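You operate a simulated robot arm through the tools that you are given. There is no shell and no other tool.

Carry out the task below with a simulated robot arm. There is one attempt and no reset: what you move stays moved.

JOB
Clamp the dirty brass block in the vise, scrub it clean and open the vise again.
Fine: orange brush, dabbed in the teal tin; the vise stays shut while you scrub; stand the brush back. Set down upright: orange brush. What is to be rubbed or washed off counts as gone when no trace of it is left.
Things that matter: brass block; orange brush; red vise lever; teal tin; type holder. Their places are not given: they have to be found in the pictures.

Only the result counts: the job must be done as asked and must still hold three seconds after the hand-in. Knocking over, shifting, dropping, spilling or breaking anything else fails it.

ROBOT AND FRAMES
A 6-joint arm with a two-finger parallel gripper, fixed in place. Base frame: the origin is at the foot of the arm, x ahead of it, y to its left, z up; the work surface is at about z = 0. Lengths are in mm, angles in degrees, forces in N, time in s.
With the tool pointing down near the work surface it reaches from about 140 to 580 mm from the base axis. Its first joint turns from -66.0 to 66.0 degrees. Payload 2.1 kg.
The tool frame sits at the grasp point between the pads (the TCP): z along the fingers, y along the line on which they close. The tips reach 30 mm beyond it. Largest opening 94 mm; finger width 28, thickness 10; the body of the gripper, 50 by 96 mm, starts 55 mm behind the TCP.
Orientation is that of the tool frame in the base frame, as a unit quaternion [w, x, y, z]. With the fingers straight down and closing along the base's y, the tool's x points along the base's -x, its y along +y and its z along -z.

CONTROLS
- The arm moves only by the tool send_rows. Its argument "deltas" is a list of rows, each a list of 6 numbers: the shift along the tool's x, y, z in mm, then the turn, a rotation vector about the tool's x, y, z in degrees. In form: [[dx, dy, dz, rx, ry, rz], ...]. A call has 1 to 20 rows; each row shifts and turns the commanded pose from where the row before left it, along the tool's axes as they then stand. "jaw" is the finger opening in mm, from 0 to 94, set as the call begins (left out, the last holds). A row lasts 0.2 s, in which the tool goes at most 50 mm and 8.6 degrees; a call with a longer step from one row to the next is refused whole, and so is a gripper value outside its range. Where a pose cannot be reached the arm comes as near as it can. A force on the tool above 40 N (or 10 N above the force at the start of the call, whichever is more), or a blocked arm, ends the call early, and 0.2 s more pass. Each finger travels about 72 mm/s and halts on what it meets, pressing with about 37 N; the grip force reading is that of the motor and also rises with nothing between the fingers. The clock runs only during rows and for 0.2 s after the last one: add rows that do not move to give the fingers time. It gives the time, the measured TCP pose, the force on the tool (base axes), the opening and the grip force at its end, in the units of the frame above (readings bear some noise), with the torque about the TCP (base axes, N m) and any sound that the robot's microphone picked up, and new pictures: "pictures" is both (left out), scene, wrist or none.
- Cameras (640 x 400 px; columns grow to the right, rows downward): "scene" is fixed at [71.5, -384.6, 498.1]; the picture's right is [0.63, -0.78, 0.00], its down [-0.35, -0.28, -0.89] and it looks along [0.70, 0.56, -0.45] (base axes); focal length 269 px, centre (320, 200). "wrist" rides on the gripper at [76, 14, -103] in the tool frame; the picture's right is [-0.18, 0.98, 0.00], its down [-0.75, -0.14, -0.64] and it looks along [-0.63, -0.12, 0.77] (tool axes); focal length 243 px, centre (320, 200).
- point_at(camera, pixels): for up to 12 pixels [column, row] of the newest picture of that camera ("zoom" is the newest enlarged one), the place [x, y, z] in the base frame of the surface seen there, good to about 2 mm. It takes no simulated time.
- inspect(camera, box): a new picture of the part [left, top, right, bottom] of that camera's present view, enlarged. It takes no simulated time.
- finish_job(): hands the job in; it is judged then, once.

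Open the gripper and draw the arm clear of the work before you hand the job in, unless the task says otherwise.

The tools are called after ">>>" as name(argument=value, ...) on one line, values as JSON. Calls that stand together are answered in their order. send_rows: Moves the arm, as the interface text tells. Its arguments: {"type":"object","properties":{"deltas":{"type":"array","items":{"type":"array","items":{"type":"number"}}},"jaw":{"type":"number"},"pictures":{"type":"string","enum":["both","scene","wrist","none"]}},"required":["deltas"]} The other tools are called the same way: point_at (camera, pixels) gives the place of the surface under pixels of a picture; inspect (camera, box) takes an enlarged picture of a part of a camera's view; finish_job () hands the job in.

At the start:

```text
t: 0.0
position: [375.0, -5.4, 380.1]
tcp_rot: [0.001, -0.001, 1.0, 0.0]
ft_force: [0.1, -0.3, 0.2]
wrist_torque: [-0.01, 0.0, -0.01]
width: 94.0
gripper_force: 0.0
```

scene: 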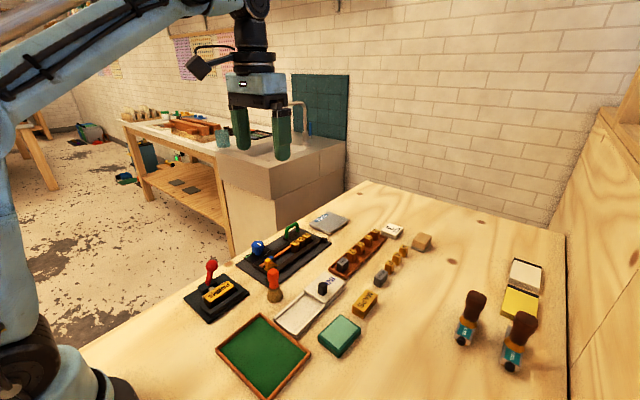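
wrist: 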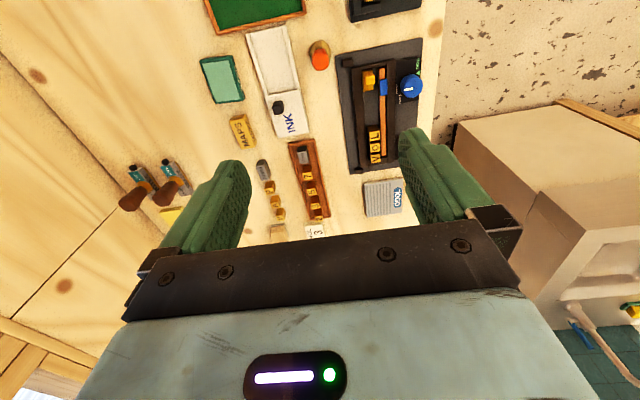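

I see a bench with several items: a red-lever device at about (210,285), an orange brush at (273,285), a teal tin at (340,335), brass blocks. I'll enlarge parts of the scene to identify them.

>>> inspect(camera="scene", box=[180, 220, 340, 320])

>>> inspect(camera="scene", box=[310, 210, 470, 310])

>>> inspect(camera="scene", box=[200, 280, 400, 400])

>>> inspect(camera="wrist", box=[180, 0, 480, 240])

```text
4.00 times, centred on (260, 270) of scene
```

zoom: 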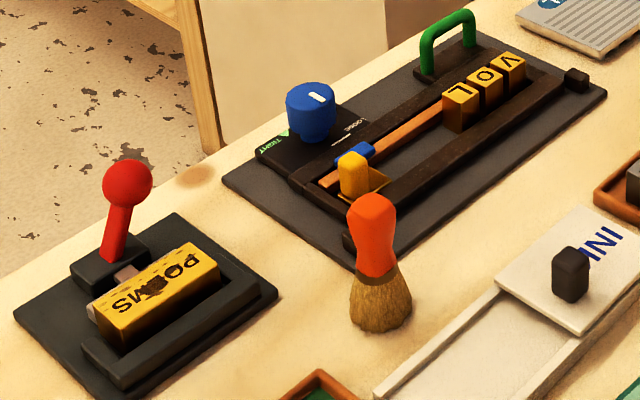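

```text
4.00 times, centred on (390, 260) of scene
```

zoom: 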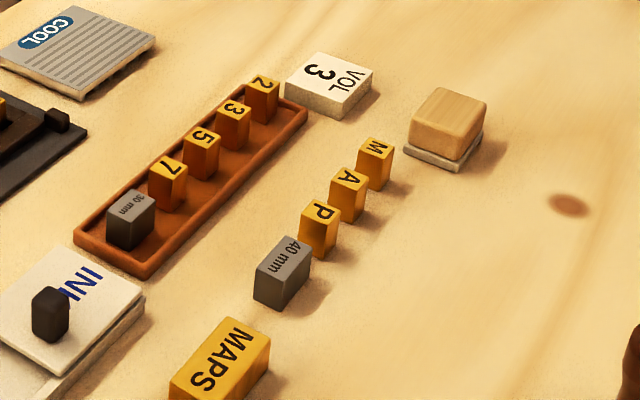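

```text
3.20 times, centred on (300, 340) of scene
```

zoom: 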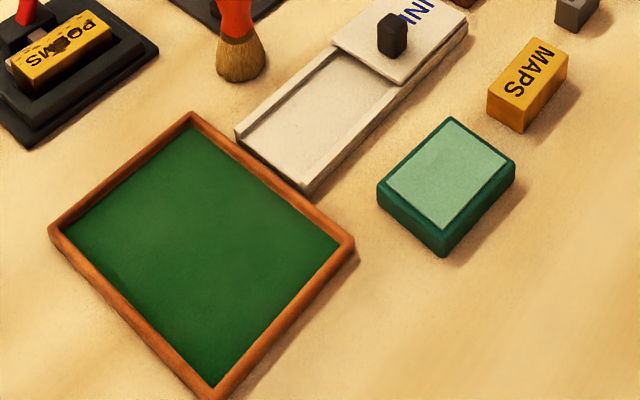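

```text
1.67 times, centred on (330, 120) of wrist
```

zoom: 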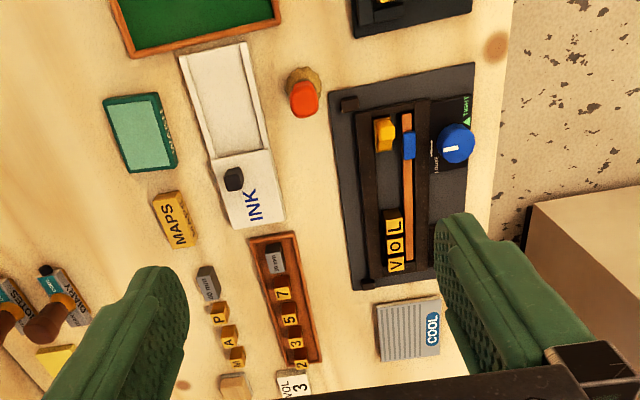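

The block "POEMS" with dark stains sits in the red-lever vise. I'll zoom in closer on the vise, tin and brush.

>>> inspect(camera="scene", box=[180, 250, 260, 330])

>>> inspect(camera="scene", box=[310, 305, 370, 365])

>>> inspect(camera="wrist", box=[190, 40, 260, 110])

>>> point_at(camera="scene", pixels=[[211, 265], [208, 283], [187, 296], [222, 277], [247, 293], [213, 321], [205, 297], [228, 285], [273, 272], [273, 297], [340, 333], [320, 343]])

```text
5.00 times, centred on (220, 290) of scene
```

zoom: 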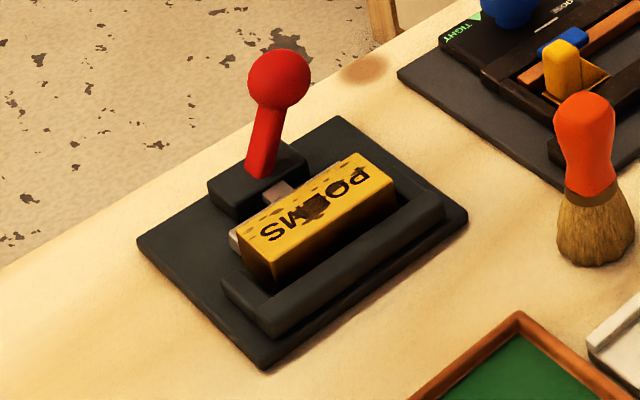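

```text
6.67 times, centred on (340, 335) of scene
```

zoom: 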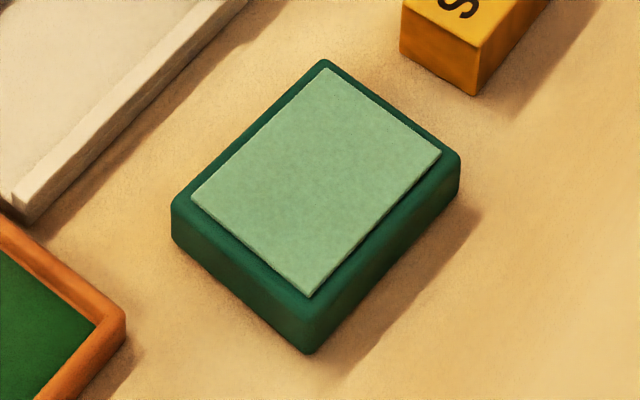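

```text
5.71 times, centred on (225, 75) of wrist
```

zoom: 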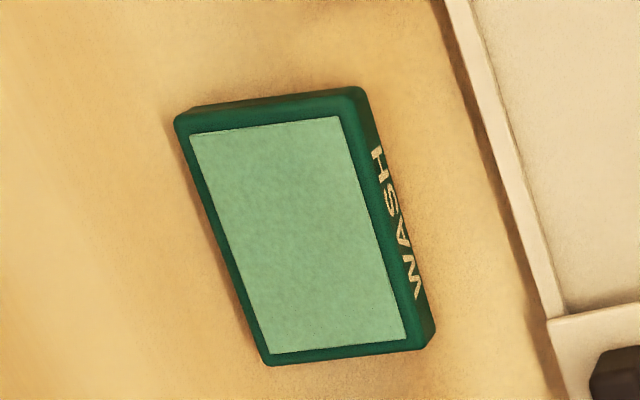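

```text
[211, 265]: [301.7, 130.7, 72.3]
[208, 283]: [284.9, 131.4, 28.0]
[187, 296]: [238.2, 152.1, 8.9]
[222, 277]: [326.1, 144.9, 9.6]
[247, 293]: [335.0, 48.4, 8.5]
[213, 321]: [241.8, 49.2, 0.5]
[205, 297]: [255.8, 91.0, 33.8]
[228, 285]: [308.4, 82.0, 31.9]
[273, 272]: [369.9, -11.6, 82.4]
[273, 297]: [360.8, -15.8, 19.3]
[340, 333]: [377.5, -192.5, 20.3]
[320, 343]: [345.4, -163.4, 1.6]
```

The tin is a "WASH" pad with its top at about z=20. The vise base spans x 240–335, y 50–150, and the lever ball is near (302,131,72). I'll move above the vise for a wrist view.

>>> send_rows(deltas=[[13.5, 15.2, 25, 0, 0, 0], [13.5, 15.2, 25, 0, 0, 0], [13.5, 15.2, 25, 0, 0, 0], [13.5, 15.2, 25, 0, 0, 0], [13.5, 15.2, 25, 0, 0, 0], [13.5, 15.2, 25, 0, 0, 0], [0, 0, 0, 0, 0, 0]])

```text
t: 1.6
position: [293.9, 84.7, 230.6]
tcp_rot: [0.001, 0.001, 1.0, 0.0]
ft_force: [-0.1, -0.1, 1.1]
wrist_torque: [-0.04, -0.02, 0.02]
width: 93.9
gripper_force: 0.0
```

scene: 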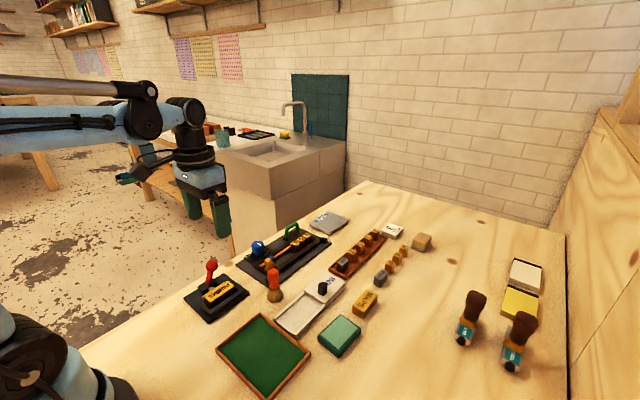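
wrist: 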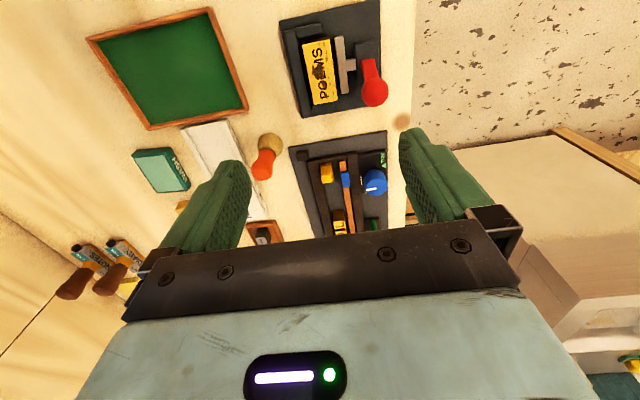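

The vise is seen around (335,60) in the wrist view; I enlarge it and measure points.

>>> inspect(camera="wrist", box=[275, 0, 395, 120])

>>> point_at(camera="wrist", pixels=[[375, 92], [369, 68], [362, 55], [368, 42], [352, 65], [342, 50], [342, 85], [308, 50], [317, 60], [320, 40], [325, 100], [310, 103]])

>>> inspect(camera="scene", box=[180, 250, 260, 330])

```text
3.33 times, centred on (335, 60) of wrist
```

zoom: 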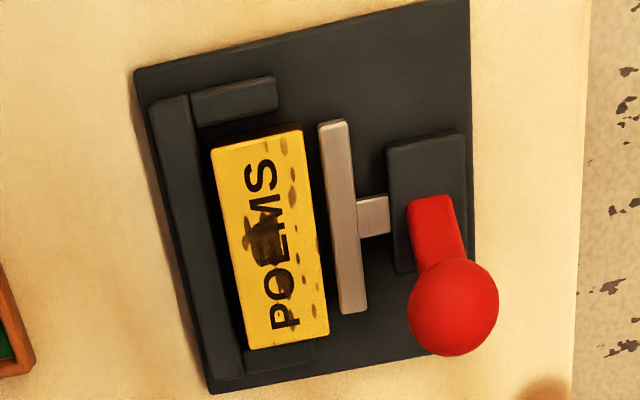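

```text
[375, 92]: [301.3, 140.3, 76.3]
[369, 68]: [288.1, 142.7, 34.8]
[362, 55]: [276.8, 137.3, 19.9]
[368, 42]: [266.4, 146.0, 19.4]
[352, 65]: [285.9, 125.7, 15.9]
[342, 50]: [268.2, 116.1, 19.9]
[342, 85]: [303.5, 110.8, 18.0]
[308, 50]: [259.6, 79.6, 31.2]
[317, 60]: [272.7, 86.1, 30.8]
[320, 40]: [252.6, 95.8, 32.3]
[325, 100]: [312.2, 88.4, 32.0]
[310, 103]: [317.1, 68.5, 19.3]
```

```text
5.00 times, centred on (220, 290) of scene
```

zoom: 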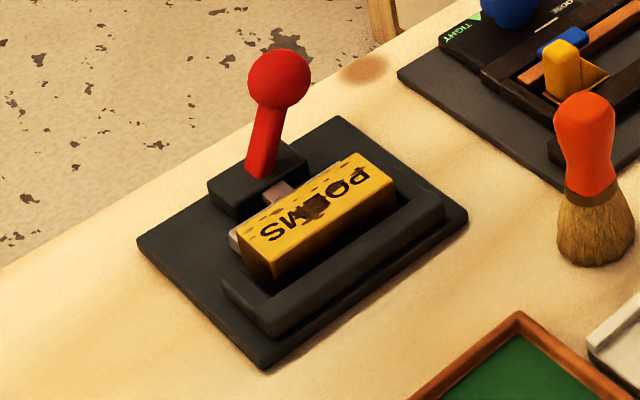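

The lever leans toward +x (ball centre about (305,141,64), pivot about (283,141,10)), so it should swing toward −x to close the pad. I'll check neighbouring clearances (blue-knob device) and the brush geometry first.

>>> point_at(camera="wrist", pixels=[[290, 148], [385, 133], [375, 180], [265, 165], [270, 142], [262, 172], [300, 25], [376, 2], [300, 117], [379, 107], [165, 165], [345, 12]])

>>> point_at(camera="scene", pixels=[[258, 245], [273, 270], [273, 280], [273, 287], [273, 293], [275, 299], [266, 293], [281, 293], [205, 283], [198, 291]])

>>> inspect(camera="scene", box=[250, 255, 300, 310])

>>> inspect(camera="wrist", box=[230, 120, 300, 190])

```text
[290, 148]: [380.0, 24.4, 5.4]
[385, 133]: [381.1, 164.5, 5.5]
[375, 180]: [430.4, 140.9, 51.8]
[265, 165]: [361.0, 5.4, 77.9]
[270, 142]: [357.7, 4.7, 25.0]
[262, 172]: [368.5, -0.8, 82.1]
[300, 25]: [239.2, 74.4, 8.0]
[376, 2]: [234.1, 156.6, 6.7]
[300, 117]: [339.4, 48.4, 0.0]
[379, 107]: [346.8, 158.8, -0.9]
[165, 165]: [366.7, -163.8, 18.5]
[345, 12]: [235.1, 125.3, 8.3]
```

```text
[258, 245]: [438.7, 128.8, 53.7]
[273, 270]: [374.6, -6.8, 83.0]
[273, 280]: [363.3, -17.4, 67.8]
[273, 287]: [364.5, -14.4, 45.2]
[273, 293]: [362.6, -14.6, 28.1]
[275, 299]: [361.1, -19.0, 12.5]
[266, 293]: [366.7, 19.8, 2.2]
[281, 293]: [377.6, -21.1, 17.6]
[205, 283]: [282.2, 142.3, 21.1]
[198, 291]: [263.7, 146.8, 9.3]
```

```text
7.27 times, centred on (275, 282) of scene
```

zoom: 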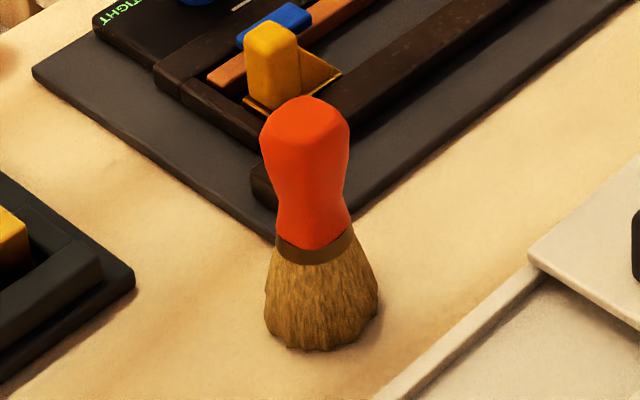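

```text
5.71 times, centred on (265, 155) of wrist
```

zoom: 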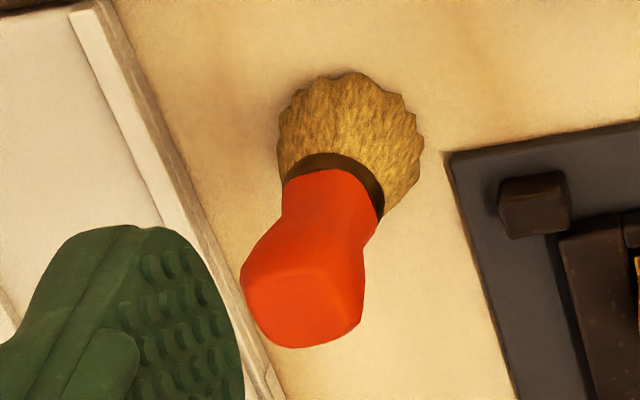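

Clear space exists at (345,141). I'll close the fingers and come down on the +x side of the lever ball.

>>> send_rows(deltas=[[-17, 18.8, 26.9, 0, 0, 0], [-17, 18.8, 26.9, 0, 0, 0], [-17, 18.8, 26.9, 0, 0, 0], [0, 0, 22, 0, 0, 0], [0, 0, 22, 0, 0, 0], [0, 0, 22, 0, 0, 0], [0, 0, 0, 0, 0, 0]], jaw=0)

```text
t: 3.2
position: [345.2, 139.3, 84.1]
tcp_rot: [0.0, 0.001, 1.0, 0.0]
ft_force: [-1.0, 0.3, -0.5]
wrist_torque: [0.0, 0.03, 0.01]
width: 0.0
gripper_force: 33.0
```

scene: 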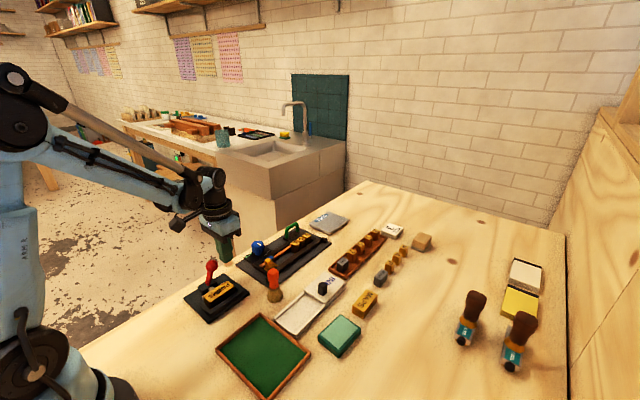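
wrist: 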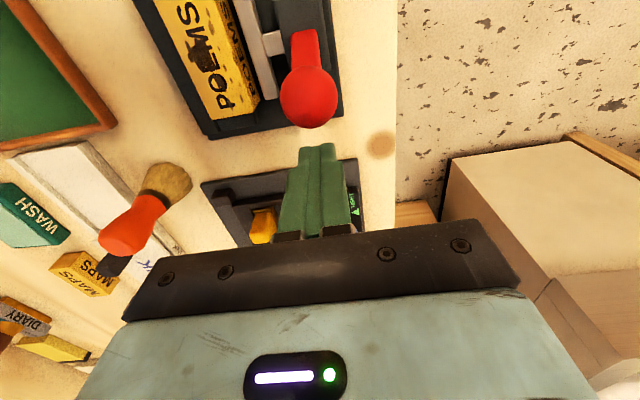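

The fingers are on the +x side of the ball at (308,98). I look closer at the block, which shows something on its +y side too.

>>> inspect(camera="wrist", box=[140, 0, 350, 140])

>>> point_at(camera="wrist", pixels=[[308, 98], [305, 60], [305, 35], [270, 45], [222, 110], [175, 30], [210, 50], [240, 100], [255, 95], [270, 90]])

```text
2.86 times, centred on (245, 70) of wrist
```

zoom: 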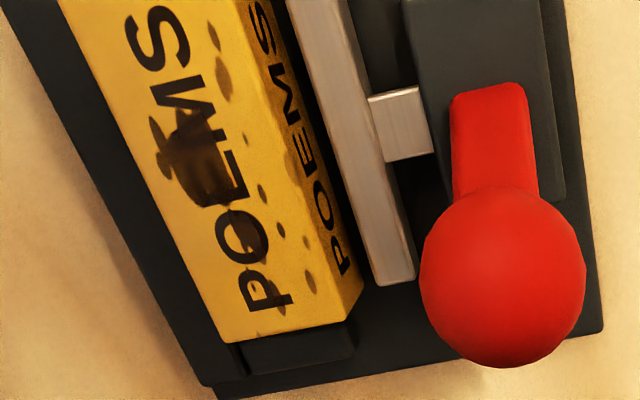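

```text
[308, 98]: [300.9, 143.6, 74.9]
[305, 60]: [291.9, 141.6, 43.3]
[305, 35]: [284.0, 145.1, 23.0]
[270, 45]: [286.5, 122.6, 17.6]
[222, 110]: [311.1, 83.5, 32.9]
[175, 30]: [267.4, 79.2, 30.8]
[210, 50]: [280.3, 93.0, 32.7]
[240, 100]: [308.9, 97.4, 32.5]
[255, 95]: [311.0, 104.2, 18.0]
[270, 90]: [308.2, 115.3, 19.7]
```

The dirt is a dark patch in the middle plus specks along the +y edge of the top. Now I push the ball along −x in small steps.

>>> send_rows(deltas=[[6, 0.4, 0, 0, 0, 0], [6, 0.4, 0, 0, 0, 0], [6, 0.4, 0, 0, 0, 0], [6, 0, 0, 0, 0, 0], [6, 0, 0, 0, 0, 0], [5, 0, 0, 0, 0, 0], [0, 0, 0, 0, 0, 0]])

```text
t: 4.8
position: [309.6, 142.9, 85.2]
tcp_rot: [0.001, 0.001, 1.0, 0.0]
ft_force: [0.3, -0.2, 0.7]
wrist_torque: [0.0, -0.01, 0.03]
width: 0.0
gripper_force: 32.7
```

scene: 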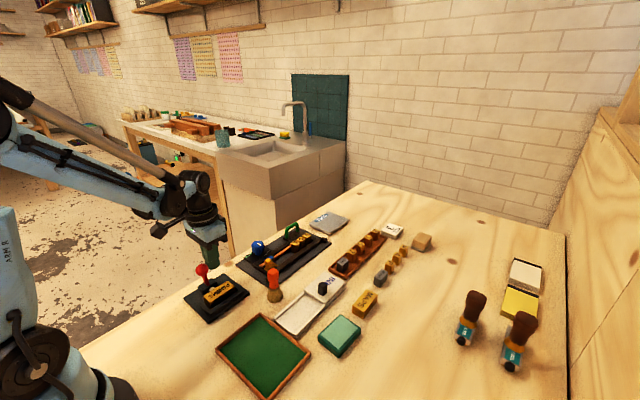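
wrist: 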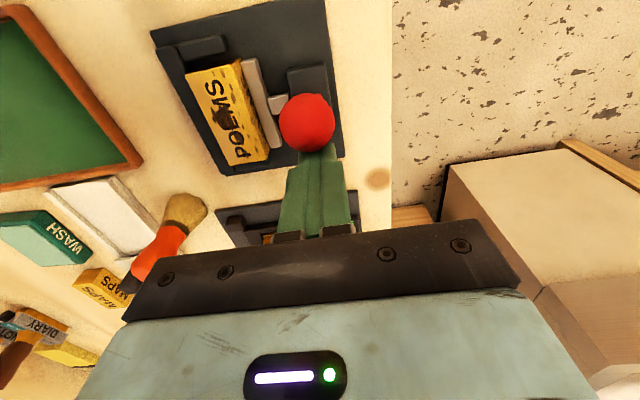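

The ball moves freely and the pad has come closer to the block. I keep pushing.

>>> send_rows(deltas=[[5, 0, 0, 0, 0, 0], [5, 0, 0, 0, 0, 0], [5, 0, 0, 0, 0, 0], [5, 0, 0, 0, 0, 0], [0, 0, 0, 0, 0, 0]])

>>> inspect(camera="wrist", box=[180, 0, 400, 160])

```text
t: 6.0
position: [291.6, 143.0, 85.8]
tcp_rot: [0.004, 0.001, 1.0, 0.0]
ft_force: [23.4, 3.6, -2.8]
wrist_torque: [-0.1, -0.65, -0.01]
width: 0.1
gripper_force: 32.9
```

scene: 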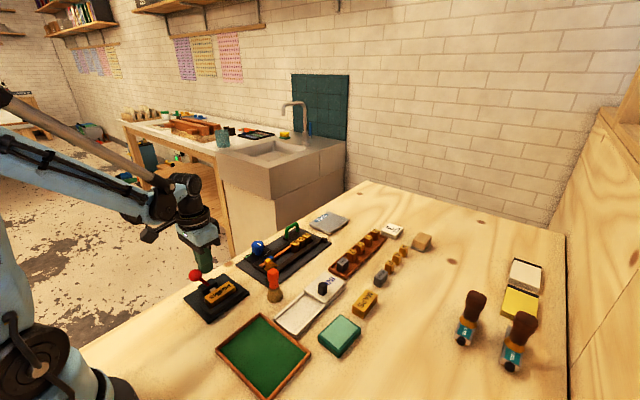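
wrist: 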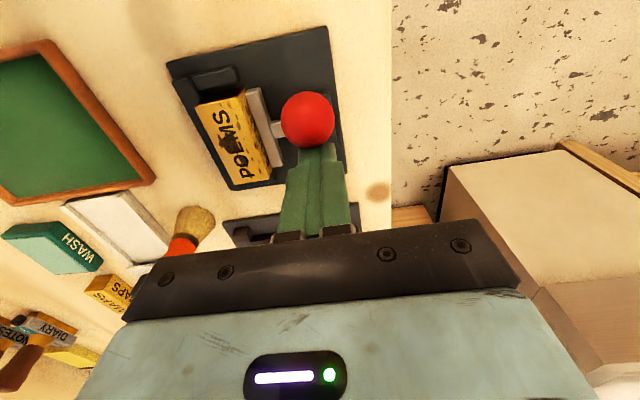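

```text
2.50 times, centred on (290, 80) of wrist
```

zoom: 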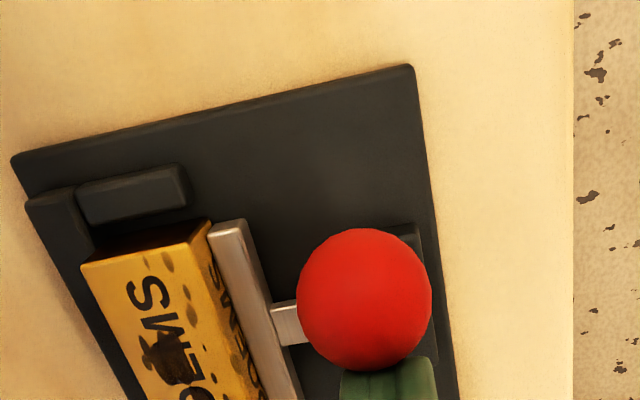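

Resistance of 23 N has appeared at TCP x=291.6. I check the gaps on both sides of the block.

>>> inspect(camera="wrist", box=[160, 70, 300, 190])

>>> inspect(camera="scene", box=[180, 260, 250, 325])

>>> point_at(camera="wrist", pixels=[[245, 120], [262, 110], [270, 140], [220, 120], [200, 105], [230, 95], [268, 130], [192, 140], [308, 118], [215, 165]])

```text
3.33 times, centred on (230, 130) of wrist
```

zoom: 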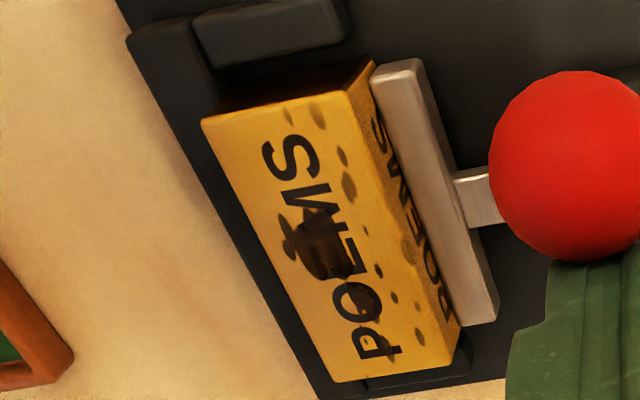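

```text
6.15 times, centred on (215, 292) of scene
```

zoom: 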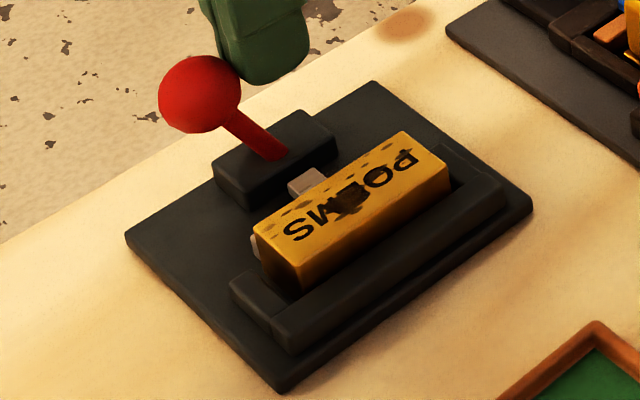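

```text
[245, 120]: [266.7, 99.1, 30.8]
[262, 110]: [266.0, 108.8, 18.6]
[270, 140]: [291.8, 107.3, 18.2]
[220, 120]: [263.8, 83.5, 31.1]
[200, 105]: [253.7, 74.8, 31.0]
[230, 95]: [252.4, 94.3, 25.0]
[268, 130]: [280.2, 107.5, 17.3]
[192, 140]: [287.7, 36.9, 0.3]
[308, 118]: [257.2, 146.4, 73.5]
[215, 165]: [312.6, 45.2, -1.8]
```

The pad now seems against the block; I push a couple of mm more to see whether it yields.

>>> send_rows(deltas=[[1, 0, 0, 0, 0, 0], [1, 0, 0, 0, 0, 0], [0, 0, 0, 0, 0, 0]], pictures="none")

```text
t: 6.6
position: [292.3, 143.5, 86.4]
tcp_rot: [0.008, 0.001, 1.0, 0.001]
ft_force: [7.0, 1.3, 0.4]
wrist_torque: [-0.01, -0.19, 0.0]
width: 0.0
gripper_force: 32.6
stopped in row 3: the force on the tool passed its limit at 41 N (the readings are from after the stop); the commanded pose is now the measured one
```

The lever is at its hard stop. I back off and rise to see if the lever stays and the block is held.

>>> send_rows(deltas=[[-15, 0, 0, 0, 0, 0], [-15, 0, 0, 0, 0, 0], [-5, 0, -30, 0, 0, 0], [0, -20, -40, 0, 0, 0], [0, -20, -40, 0, 0, 0], [20, -10, -30, 0, 0, 0], [10, 0, 0, 0, 0, 0], [0, 0, 0, 0, 0, 0]], jaw=60)

>>> inspect(camera="wrist", box=[275, 0, 395, 120])

>>> inspect(camera="scene", box=[180, 260, 250, 325])

```text
t: 8.4
position: [293.7, 94.4, 226.3]
tcp_rot: [0.008, 0.002, 1.0, 0.0]
ft_force: [0.1, 0.1, -0.3]
wrist_torque: [-0.01, 0.0, 0.0]
width: 59.9
gripper_force: 0.1
```

scene: 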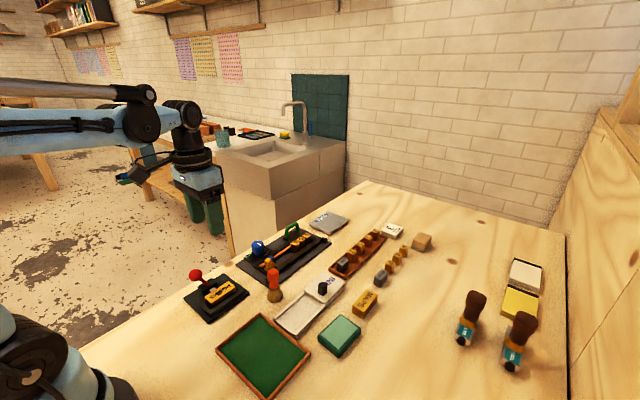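
wrist: 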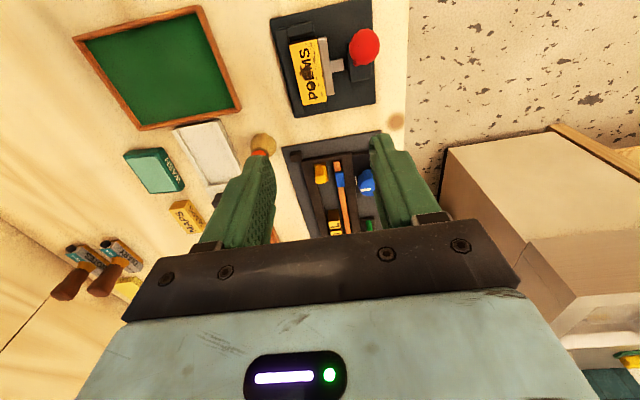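

```text
3.33 times, centred on (335, 60) of wrist
```

zoom: 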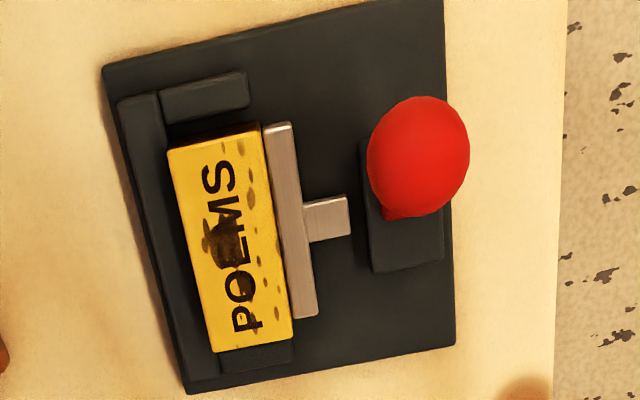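

```text
6.15 times, centred on (215, 292) of scene
```

zoom: 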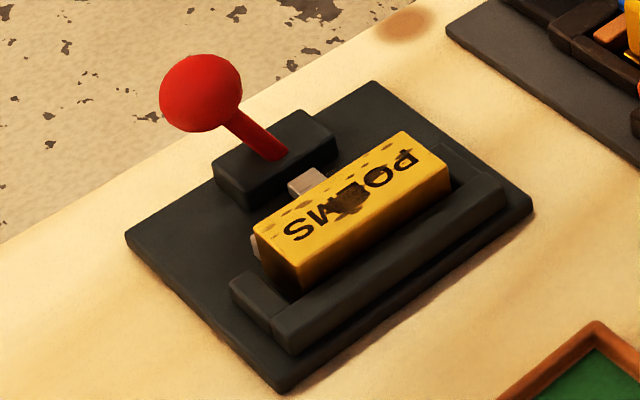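

The lever stays over and the pad holds the block. Next I go above the orange brush, whose axis I estimate at (370.5,−7.5), with its handle between z 42 and 83, and straighten the small tool tilt.

>>> send_rows(deltas=[[-19, -25, 0, 0, 0.9, 0], [-19.3, -25.5, 0, 0, 0, 0], [-19.3, -25.5, 20, 0, 0, 0], [-19.2, -25.9, 26, 0, 0, 0], [0, 0, 0, 0, 0, 0]])

>>> inspect(camera="wrist", box=[220, 20, 420, 180])

```text
t: 9.6
position: [370.7, -8.7, 179.6]
tcp_rot: [0.0, 0.001, 1.0, 0.001]
ft_force: [0.4, 0.0, -0.7]
wrist_torque: [-0.01, -0.02, -0.04]
width: 59.9
gripper_force: 0.1
```

scene: 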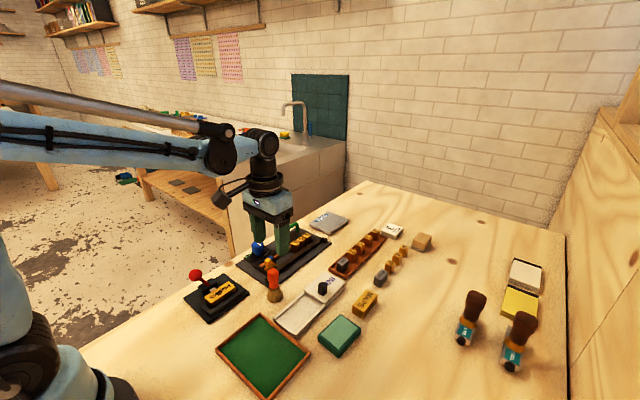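
wrist: 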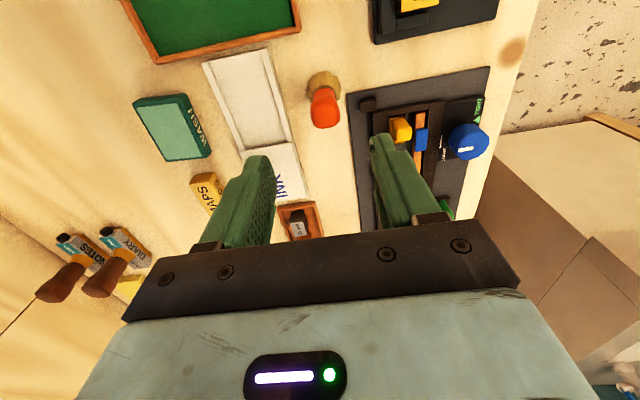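

```text
2.50 times, centred on (320, 100) of wrist
```

zoom: 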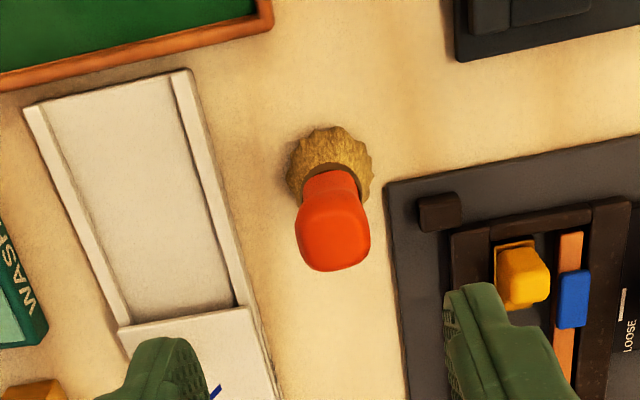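

The brush stands between the fingers in the picture at (325,105). I measure its edges for exact centring.

>>> point_at(camera="zoom", pixels=[[335, 245], [335, 225], [335, 262], [305, 245], [362, 245], [330, 190], [318, 190], [345, 190], [330, 150], [297, 180], [368, 180], [330, 132]])

```text
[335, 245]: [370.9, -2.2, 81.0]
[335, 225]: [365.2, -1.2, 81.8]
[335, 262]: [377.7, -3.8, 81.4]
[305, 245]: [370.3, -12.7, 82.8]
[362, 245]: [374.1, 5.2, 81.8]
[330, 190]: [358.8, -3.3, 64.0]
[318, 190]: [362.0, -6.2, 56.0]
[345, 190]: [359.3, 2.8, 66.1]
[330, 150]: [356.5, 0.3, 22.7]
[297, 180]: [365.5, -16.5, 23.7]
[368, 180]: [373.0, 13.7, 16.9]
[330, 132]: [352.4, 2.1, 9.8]
```

The handle centre is about (371,−3.5). I shift 5 mm in +y and descend so the tips reach z≈40.

>>> send_rows(deltas=[[0, 5, 20, 0, 0, 0], [0, 0, 25, 0, 0, 0], [0, 0, 25, 0, 0, 0], [0, 0, 25, 0, 0, 0], [0, 0, 14, 0, 0, 0], [0, 0, 0, 0, 0, 0]])

>>> inspect(camera="scene", box=[240, 220, 330, 310])

```text
t: 11.0
position: [371.1, -3.7, 70.0]
tcp_rot: [0.0, 0.001, 1.0, 0.001]
ft_force: [0.1, 0.0, 0.5]
wrist_torque: [0.02, 0.01, -0.02]
width: 59.9
gripper_force: 0.1
```

scene: 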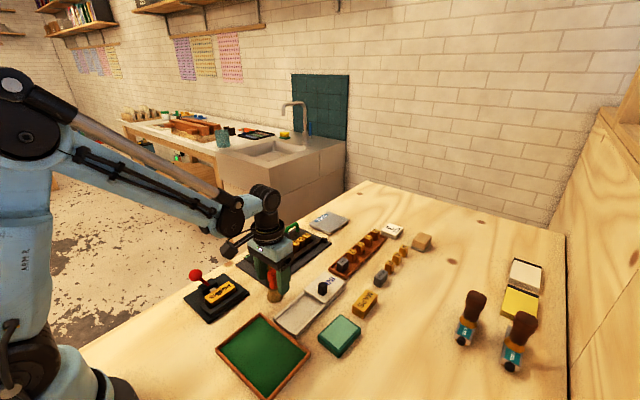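
wrist: 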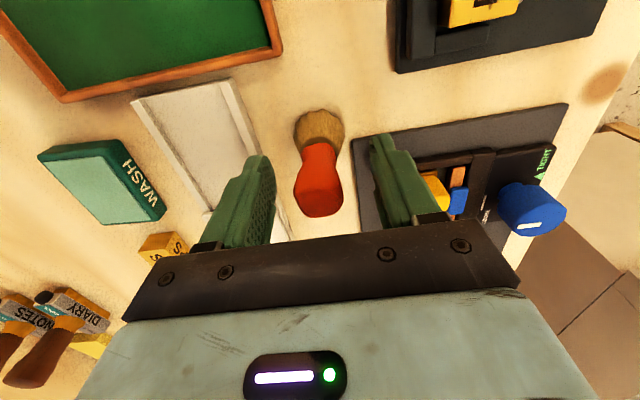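

```text
4.44 times, centred on (285, 265) of scene
```

zoom: 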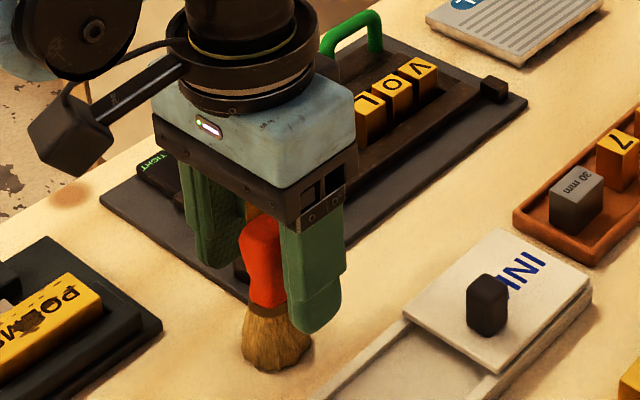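

The handle is centred between the fingers. I close the fingers on it and wait.

>>> send_rows(deltas=[[0, 0, 0, 0, 0, 0], [0, 0, 0, 0, 0, 0], [0, 0, 0, 0, 0, 0], [0, 0, 0, 0, 0, 0], [0, 0, 0, 0, 0, 0]], jaw=0)

>>> inspect(camera="scene", box=[240, 220, 330, 310])

```text
t: 12.2
position: [370.1, -4.5, 70.0]
tcp_rot: [0.0, 0.001, 1.0, 0.001]
ft_force: [-0.6, 0.9, 0.7]
wrist_torque: [-0.02, 0.0, 0.0]
width: 28.8
gripper_force: 37.1
```

scene: 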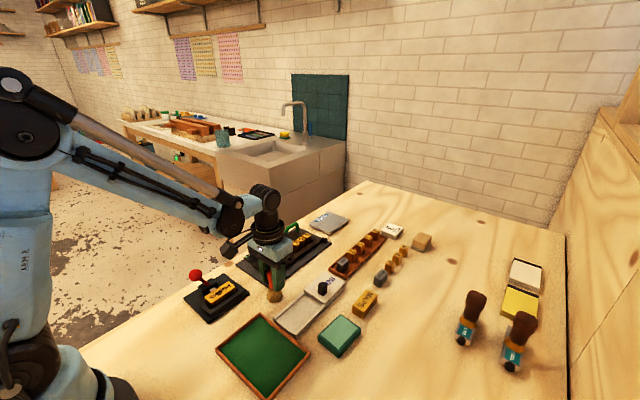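
wrist: 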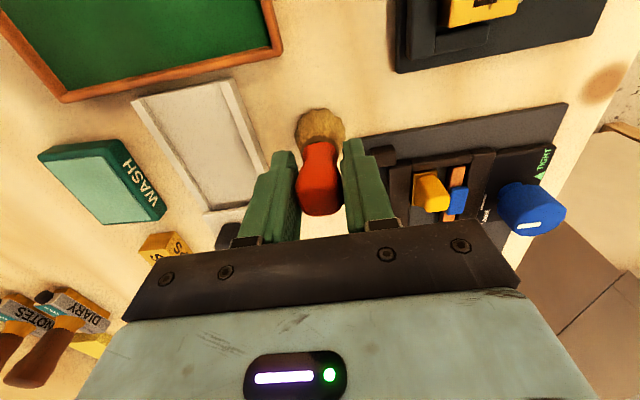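

```text
4.44 times, centred on (285, 265) of scene
```

zoom: 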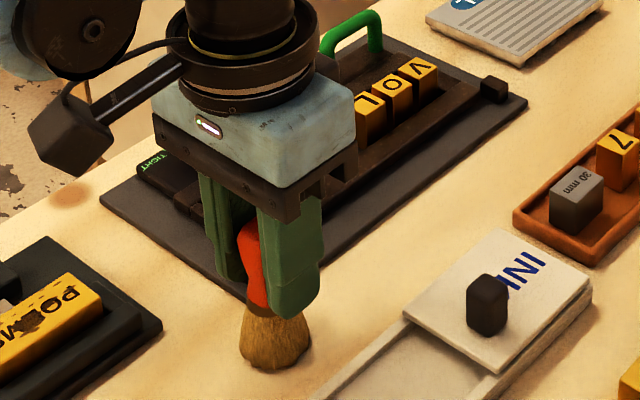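

The grip holds (width 28.8, 37 N) and the brush stands at TCP (370.1,−4.5,70). I lift it straight up.

>>> send_rows(deltas=[[0, 0, -10, 0, 0, 0], [0, 0, -25, 0, 0, 0], [0, 0, -25, 0, 0, 0], [0, 0, 0, 0, 0, 0]])

>>> inspect(camera="scene", box=[220, 180, 340, 310])

>>> point_at(camera="scene", pixels=[[340.7, 317], [356, 328], [338.2, 347.5], [323, 334.6], [339.5, 332], [360, 310], [365, 303], [303, 328], [325, 308]])

```text
t: 13.2
position: [370.7, -4.1, 131.9]
tcp_rot: [-0.001, 0.0, 1.0, 0.001]
ft_force: [0.2, 0.4, -0.8]
wrist_torque: [0.0, 0.02, -0.02]
width: 28.6
gripper_force: 37.0
```

scene: 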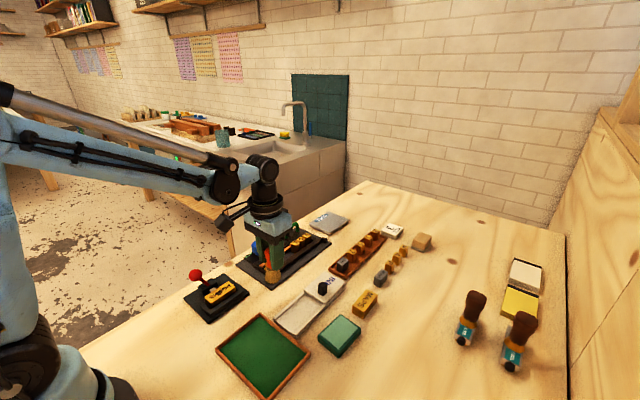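
wrist: 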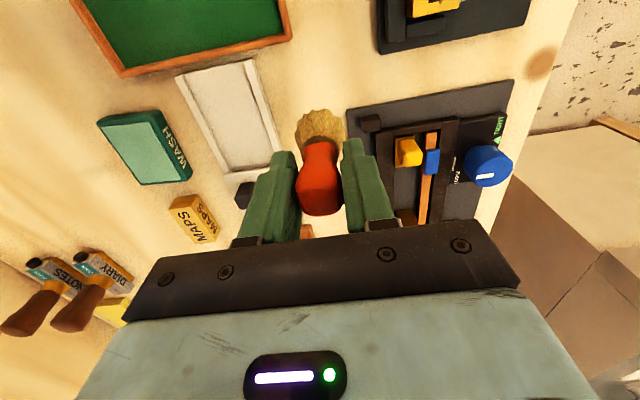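

```text
3.08 times, centred on (280, 245) of scene
```

zoom: 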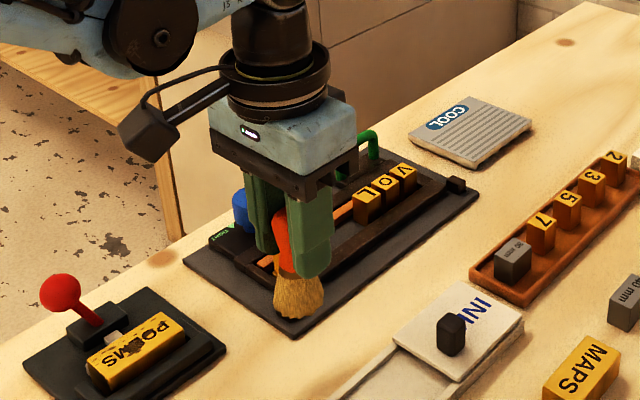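

```text
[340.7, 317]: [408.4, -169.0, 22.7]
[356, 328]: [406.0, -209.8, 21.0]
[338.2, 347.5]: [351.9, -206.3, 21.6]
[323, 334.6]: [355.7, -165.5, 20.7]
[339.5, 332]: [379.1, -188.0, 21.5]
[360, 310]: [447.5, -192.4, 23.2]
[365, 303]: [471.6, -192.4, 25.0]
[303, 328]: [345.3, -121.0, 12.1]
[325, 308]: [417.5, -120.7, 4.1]
```

The brush is held upright. The pad spans x 352–408, y −209 to −166 with top z≈21.5; I carry the brush above its centre (380,−188) and lower near it.

>>> send_rows(deltas=[[-1.9, -36.8, 0, 0, 0, 0], [-1.9, -36.8, 0, 0, 0, 0], [-1.9, -36.8, 0, 0, 0, 0], [-1.9, -36.8, 0, 0, 0, 0], [-1.9, -36.8, 0, 0, 0, 0], [0, 0, 15, 0, 0, 0], [0, 0, 15, 0, 0, 0], [0, 0, 0, 0, 0, 0]])

>>> inspect(camera="scene", box=[280, 230, 410, 370])

```text
t: 15.0
position: [380.3, -188.1, 101.3]
tcp_rot: [0.0, 0.0, 1.0, 0.001]
ft_force: [-1.1, -0.6, -1.3]
wrist_torque: [0.0, 0.01, -0.01]
width: 28.8
gripper_force: 36.8
```

scene: 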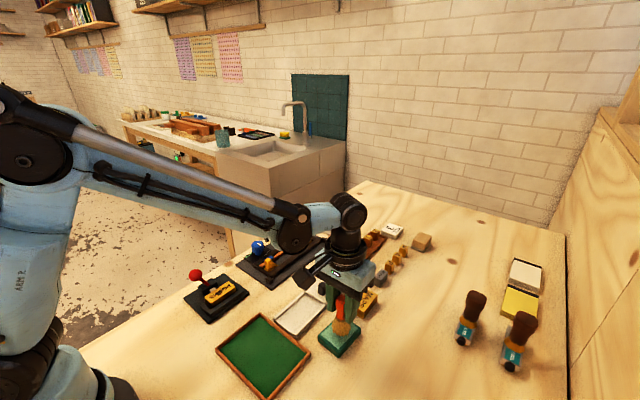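
wrist: 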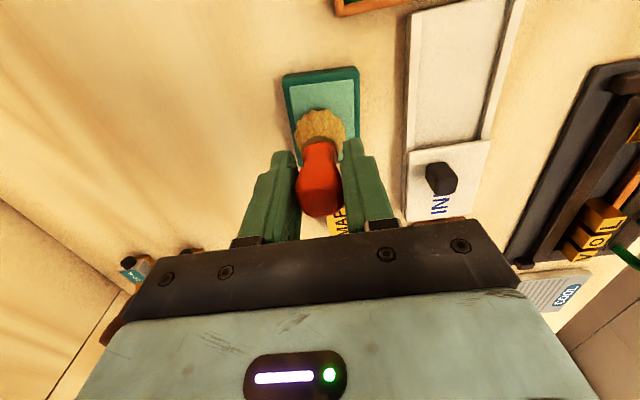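

```text
2.86 times, centred on (345, 300) of scene
```

zoom: 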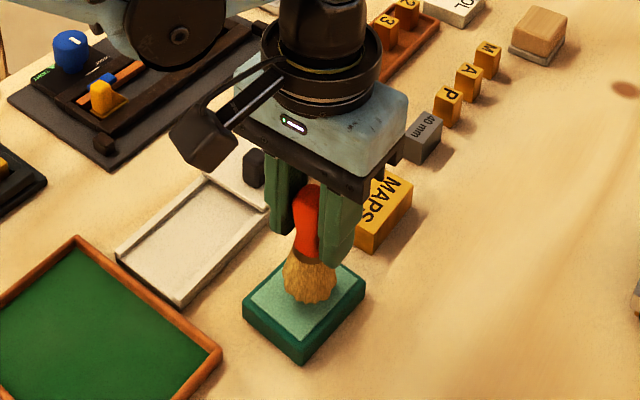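

The brush is over the pad with its bristles about 10 mm above it. I lower slowly until it touches.

>>> send_rows(deltas=[[0, 0, 4, 0, 0, 0], [0, 0, 3, 0, 0, 0], [0, 0, 2, 0, 0, 0], [0, 0, 1.5, 0, 0, 0], [0, 0, 0, 0, 0, 0]], pictures="scene")

>>> inspect(camera="scene", box=[300, 280, 380, 370])

```text
t: 16.2
position: [379.5, -187.2, 89.2]
tcp_rot: [0.001, 0.001, 1.0, 0.0]
ft_force: [-0.4, 1.2, -1.5]
wrist_torque: [-0.01, -0.02, -0.02]
width: 28.6
gripper_force: 37.4
```

scene: 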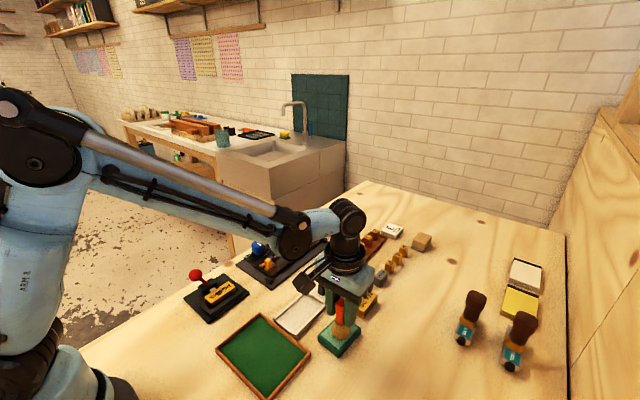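

```text
4.44 times, centred on (340, 325) of scene
```

zoom: 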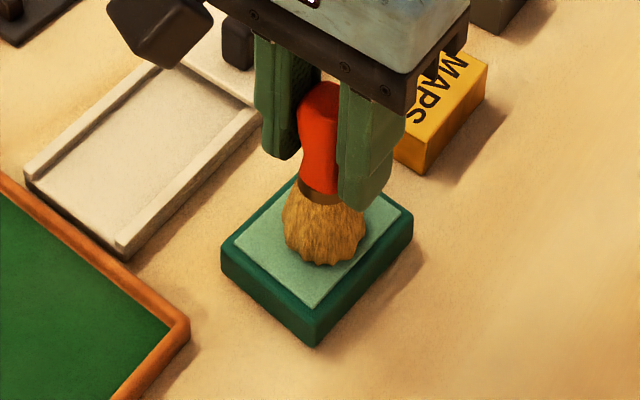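

No clear contact force yet. I lower by further 1 mm steps.

>>> send_rows(deltas=[[0, 0, 1, 0, 0, 0], [0, 0, 1, 0, 0, 0], [0, 0, 0, 0, 0, 0]], pictures="none")

>>> send_rows(deltas=[[0, 0, 1, 0, 0, 0], [0, 0, 0, 0, 0, 0]], pictures="scene")

>>> inspect(camera="scene", box=[300, 280, 380, 370])

```text
t: 17.0
position: [378.9, -186.9, 89.5]
tcp_rot: [0.0, 0.001, 1.0, 0.0]
ft_force: [-0.1, 0.7, 34.6]
wrist_torque: [0.0, 0.0, 0.02]
width: 28.7
gripper_force: 36.9
```

```text
t: 17.5
position: [380.1, -187.5, 88.4]
tcp_rot: [-0.001, 0.001, 1.0, 0.0]
ft_force: [-0.5, 0.0, 15.0]
wrist_torque: [-0.05, -0.01, 0.0]
width: 28.7
gripper_force: 36.6
stopped in row 2: the force on the tool passed its limit at 47 N (the readings are from after the stop); the commanded pose is now the measured one
```

scene: 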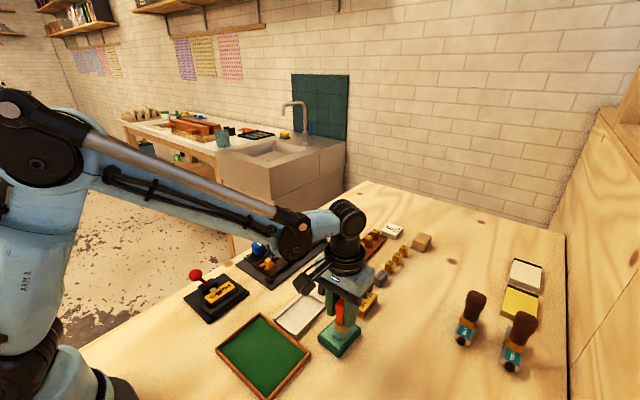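

```text
4.44 times, centred on (340, 325) of scene
```

zoom: 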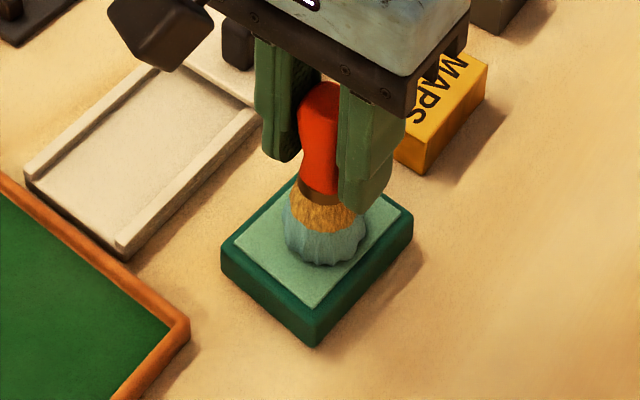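

The bristles have taken the teal wash colour, so the dab worked. I lift off and carry the brush over to the vise at a safe height.

>>> send_rows(deltas=[[0, 0, -10, 0, 0, 0], [0, 0, -30, 0, 0, 0], [0, 0, -32, 0, 0, 0], [13.6, 38.6, 0, 0, 0, 0], [13.6, 38.6, 0, 0, 0, 0], [13.6, 38.6, 0, 0, 0, 0], [13.6, 38.6, 0, 0, 0, 0], [13.6, 38.6, 0, 0, 0, 0], [13.6, 38.6, 0, 0, 0, 0], [13.6, 38.6, 0, 0, 0, 0], [0, 0, 0, 0, 0, 0]])

>>> inspect(camera="scene", box=[160, 200, 270, 330])

>>> inspect(camera="wrist", box=[240, 20, 400, 220])

```text
t: 19.9
position: [281.9, 82.9, 158.8]
tcp_rot: [0.0, 0.002, 1.0, 0.0]
ft_force: [0.3, 0.2, -0.4]
wrist_torque: [-0.02, 0.01, 0.02]
width: 29.0
gripper_force: 36.9
```

scene: 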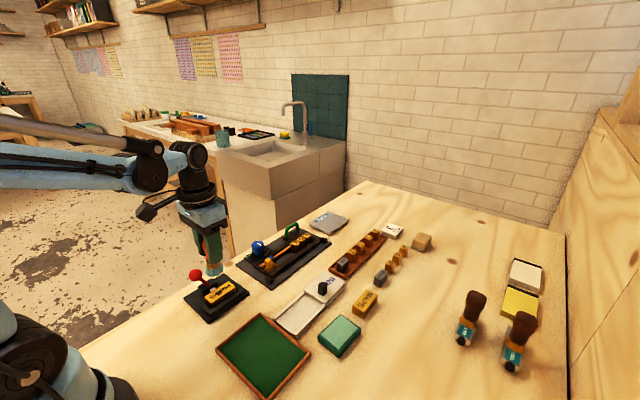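
wrist: 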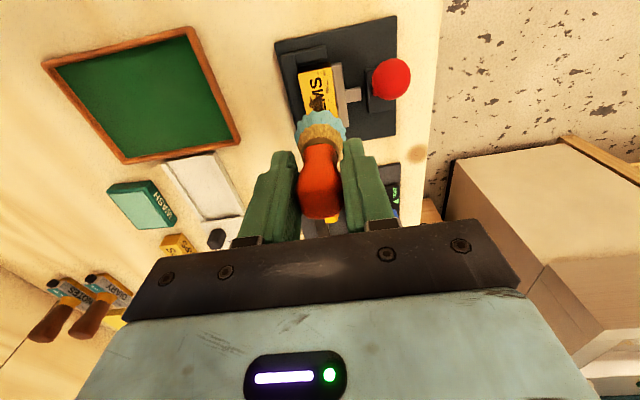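

```text
3.08 times, centred on (215, 265) of scene
```

zoom: 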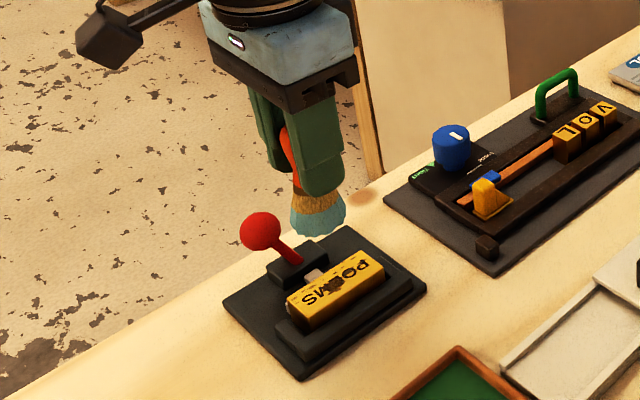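

```text
2.00 times, centred on (320, 120) of wrist
```

zoom: 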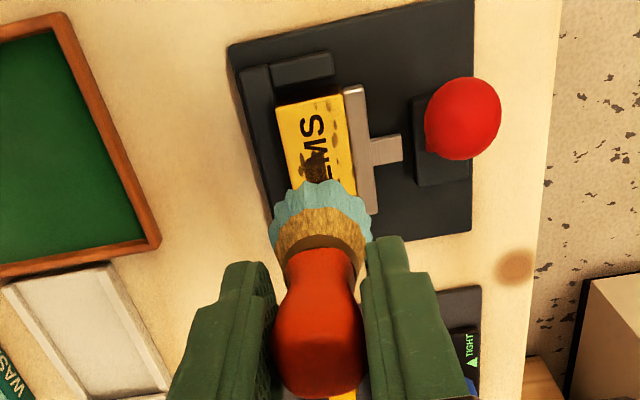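

The wet brush is above the vise. I measure the block's top corners in the scene picture.

>>> inspect(camera="scene", box=[192, 268, 248, 312])

```text
9.09 times, centred on (220, 290) of scene
```

zoom: 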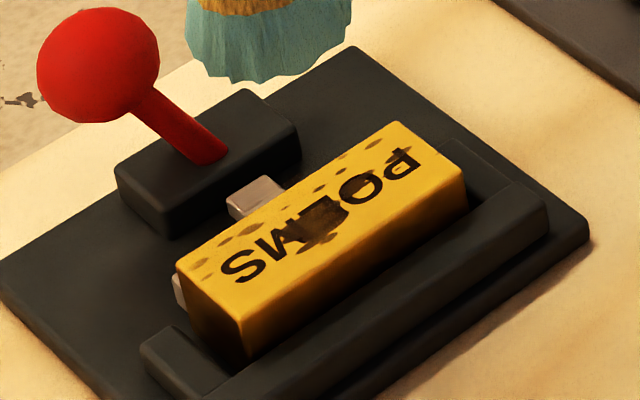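

>>> point_at(camera="zoom", pixels=[[182, 264], [398, 126], [460, 166], [243, 314], [320, 222], [205, 265], [385, 140], [300, 260], [340, 180], [100, 60], [340, 310], [480, 200]])

```text
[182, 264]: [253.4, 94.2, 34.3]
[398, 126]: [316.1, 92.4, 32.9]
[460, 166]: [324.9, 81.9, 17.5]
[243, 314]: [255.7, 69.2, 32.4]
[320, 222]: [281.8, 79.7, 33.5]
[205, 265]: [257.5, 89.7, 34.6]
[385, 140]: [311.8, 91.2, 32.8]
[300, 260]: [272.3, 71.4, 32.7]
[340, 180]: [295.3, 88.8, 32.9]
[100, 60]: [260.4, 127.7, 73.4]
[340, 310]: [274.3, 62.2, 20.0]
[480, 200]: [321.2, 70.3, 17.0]
```

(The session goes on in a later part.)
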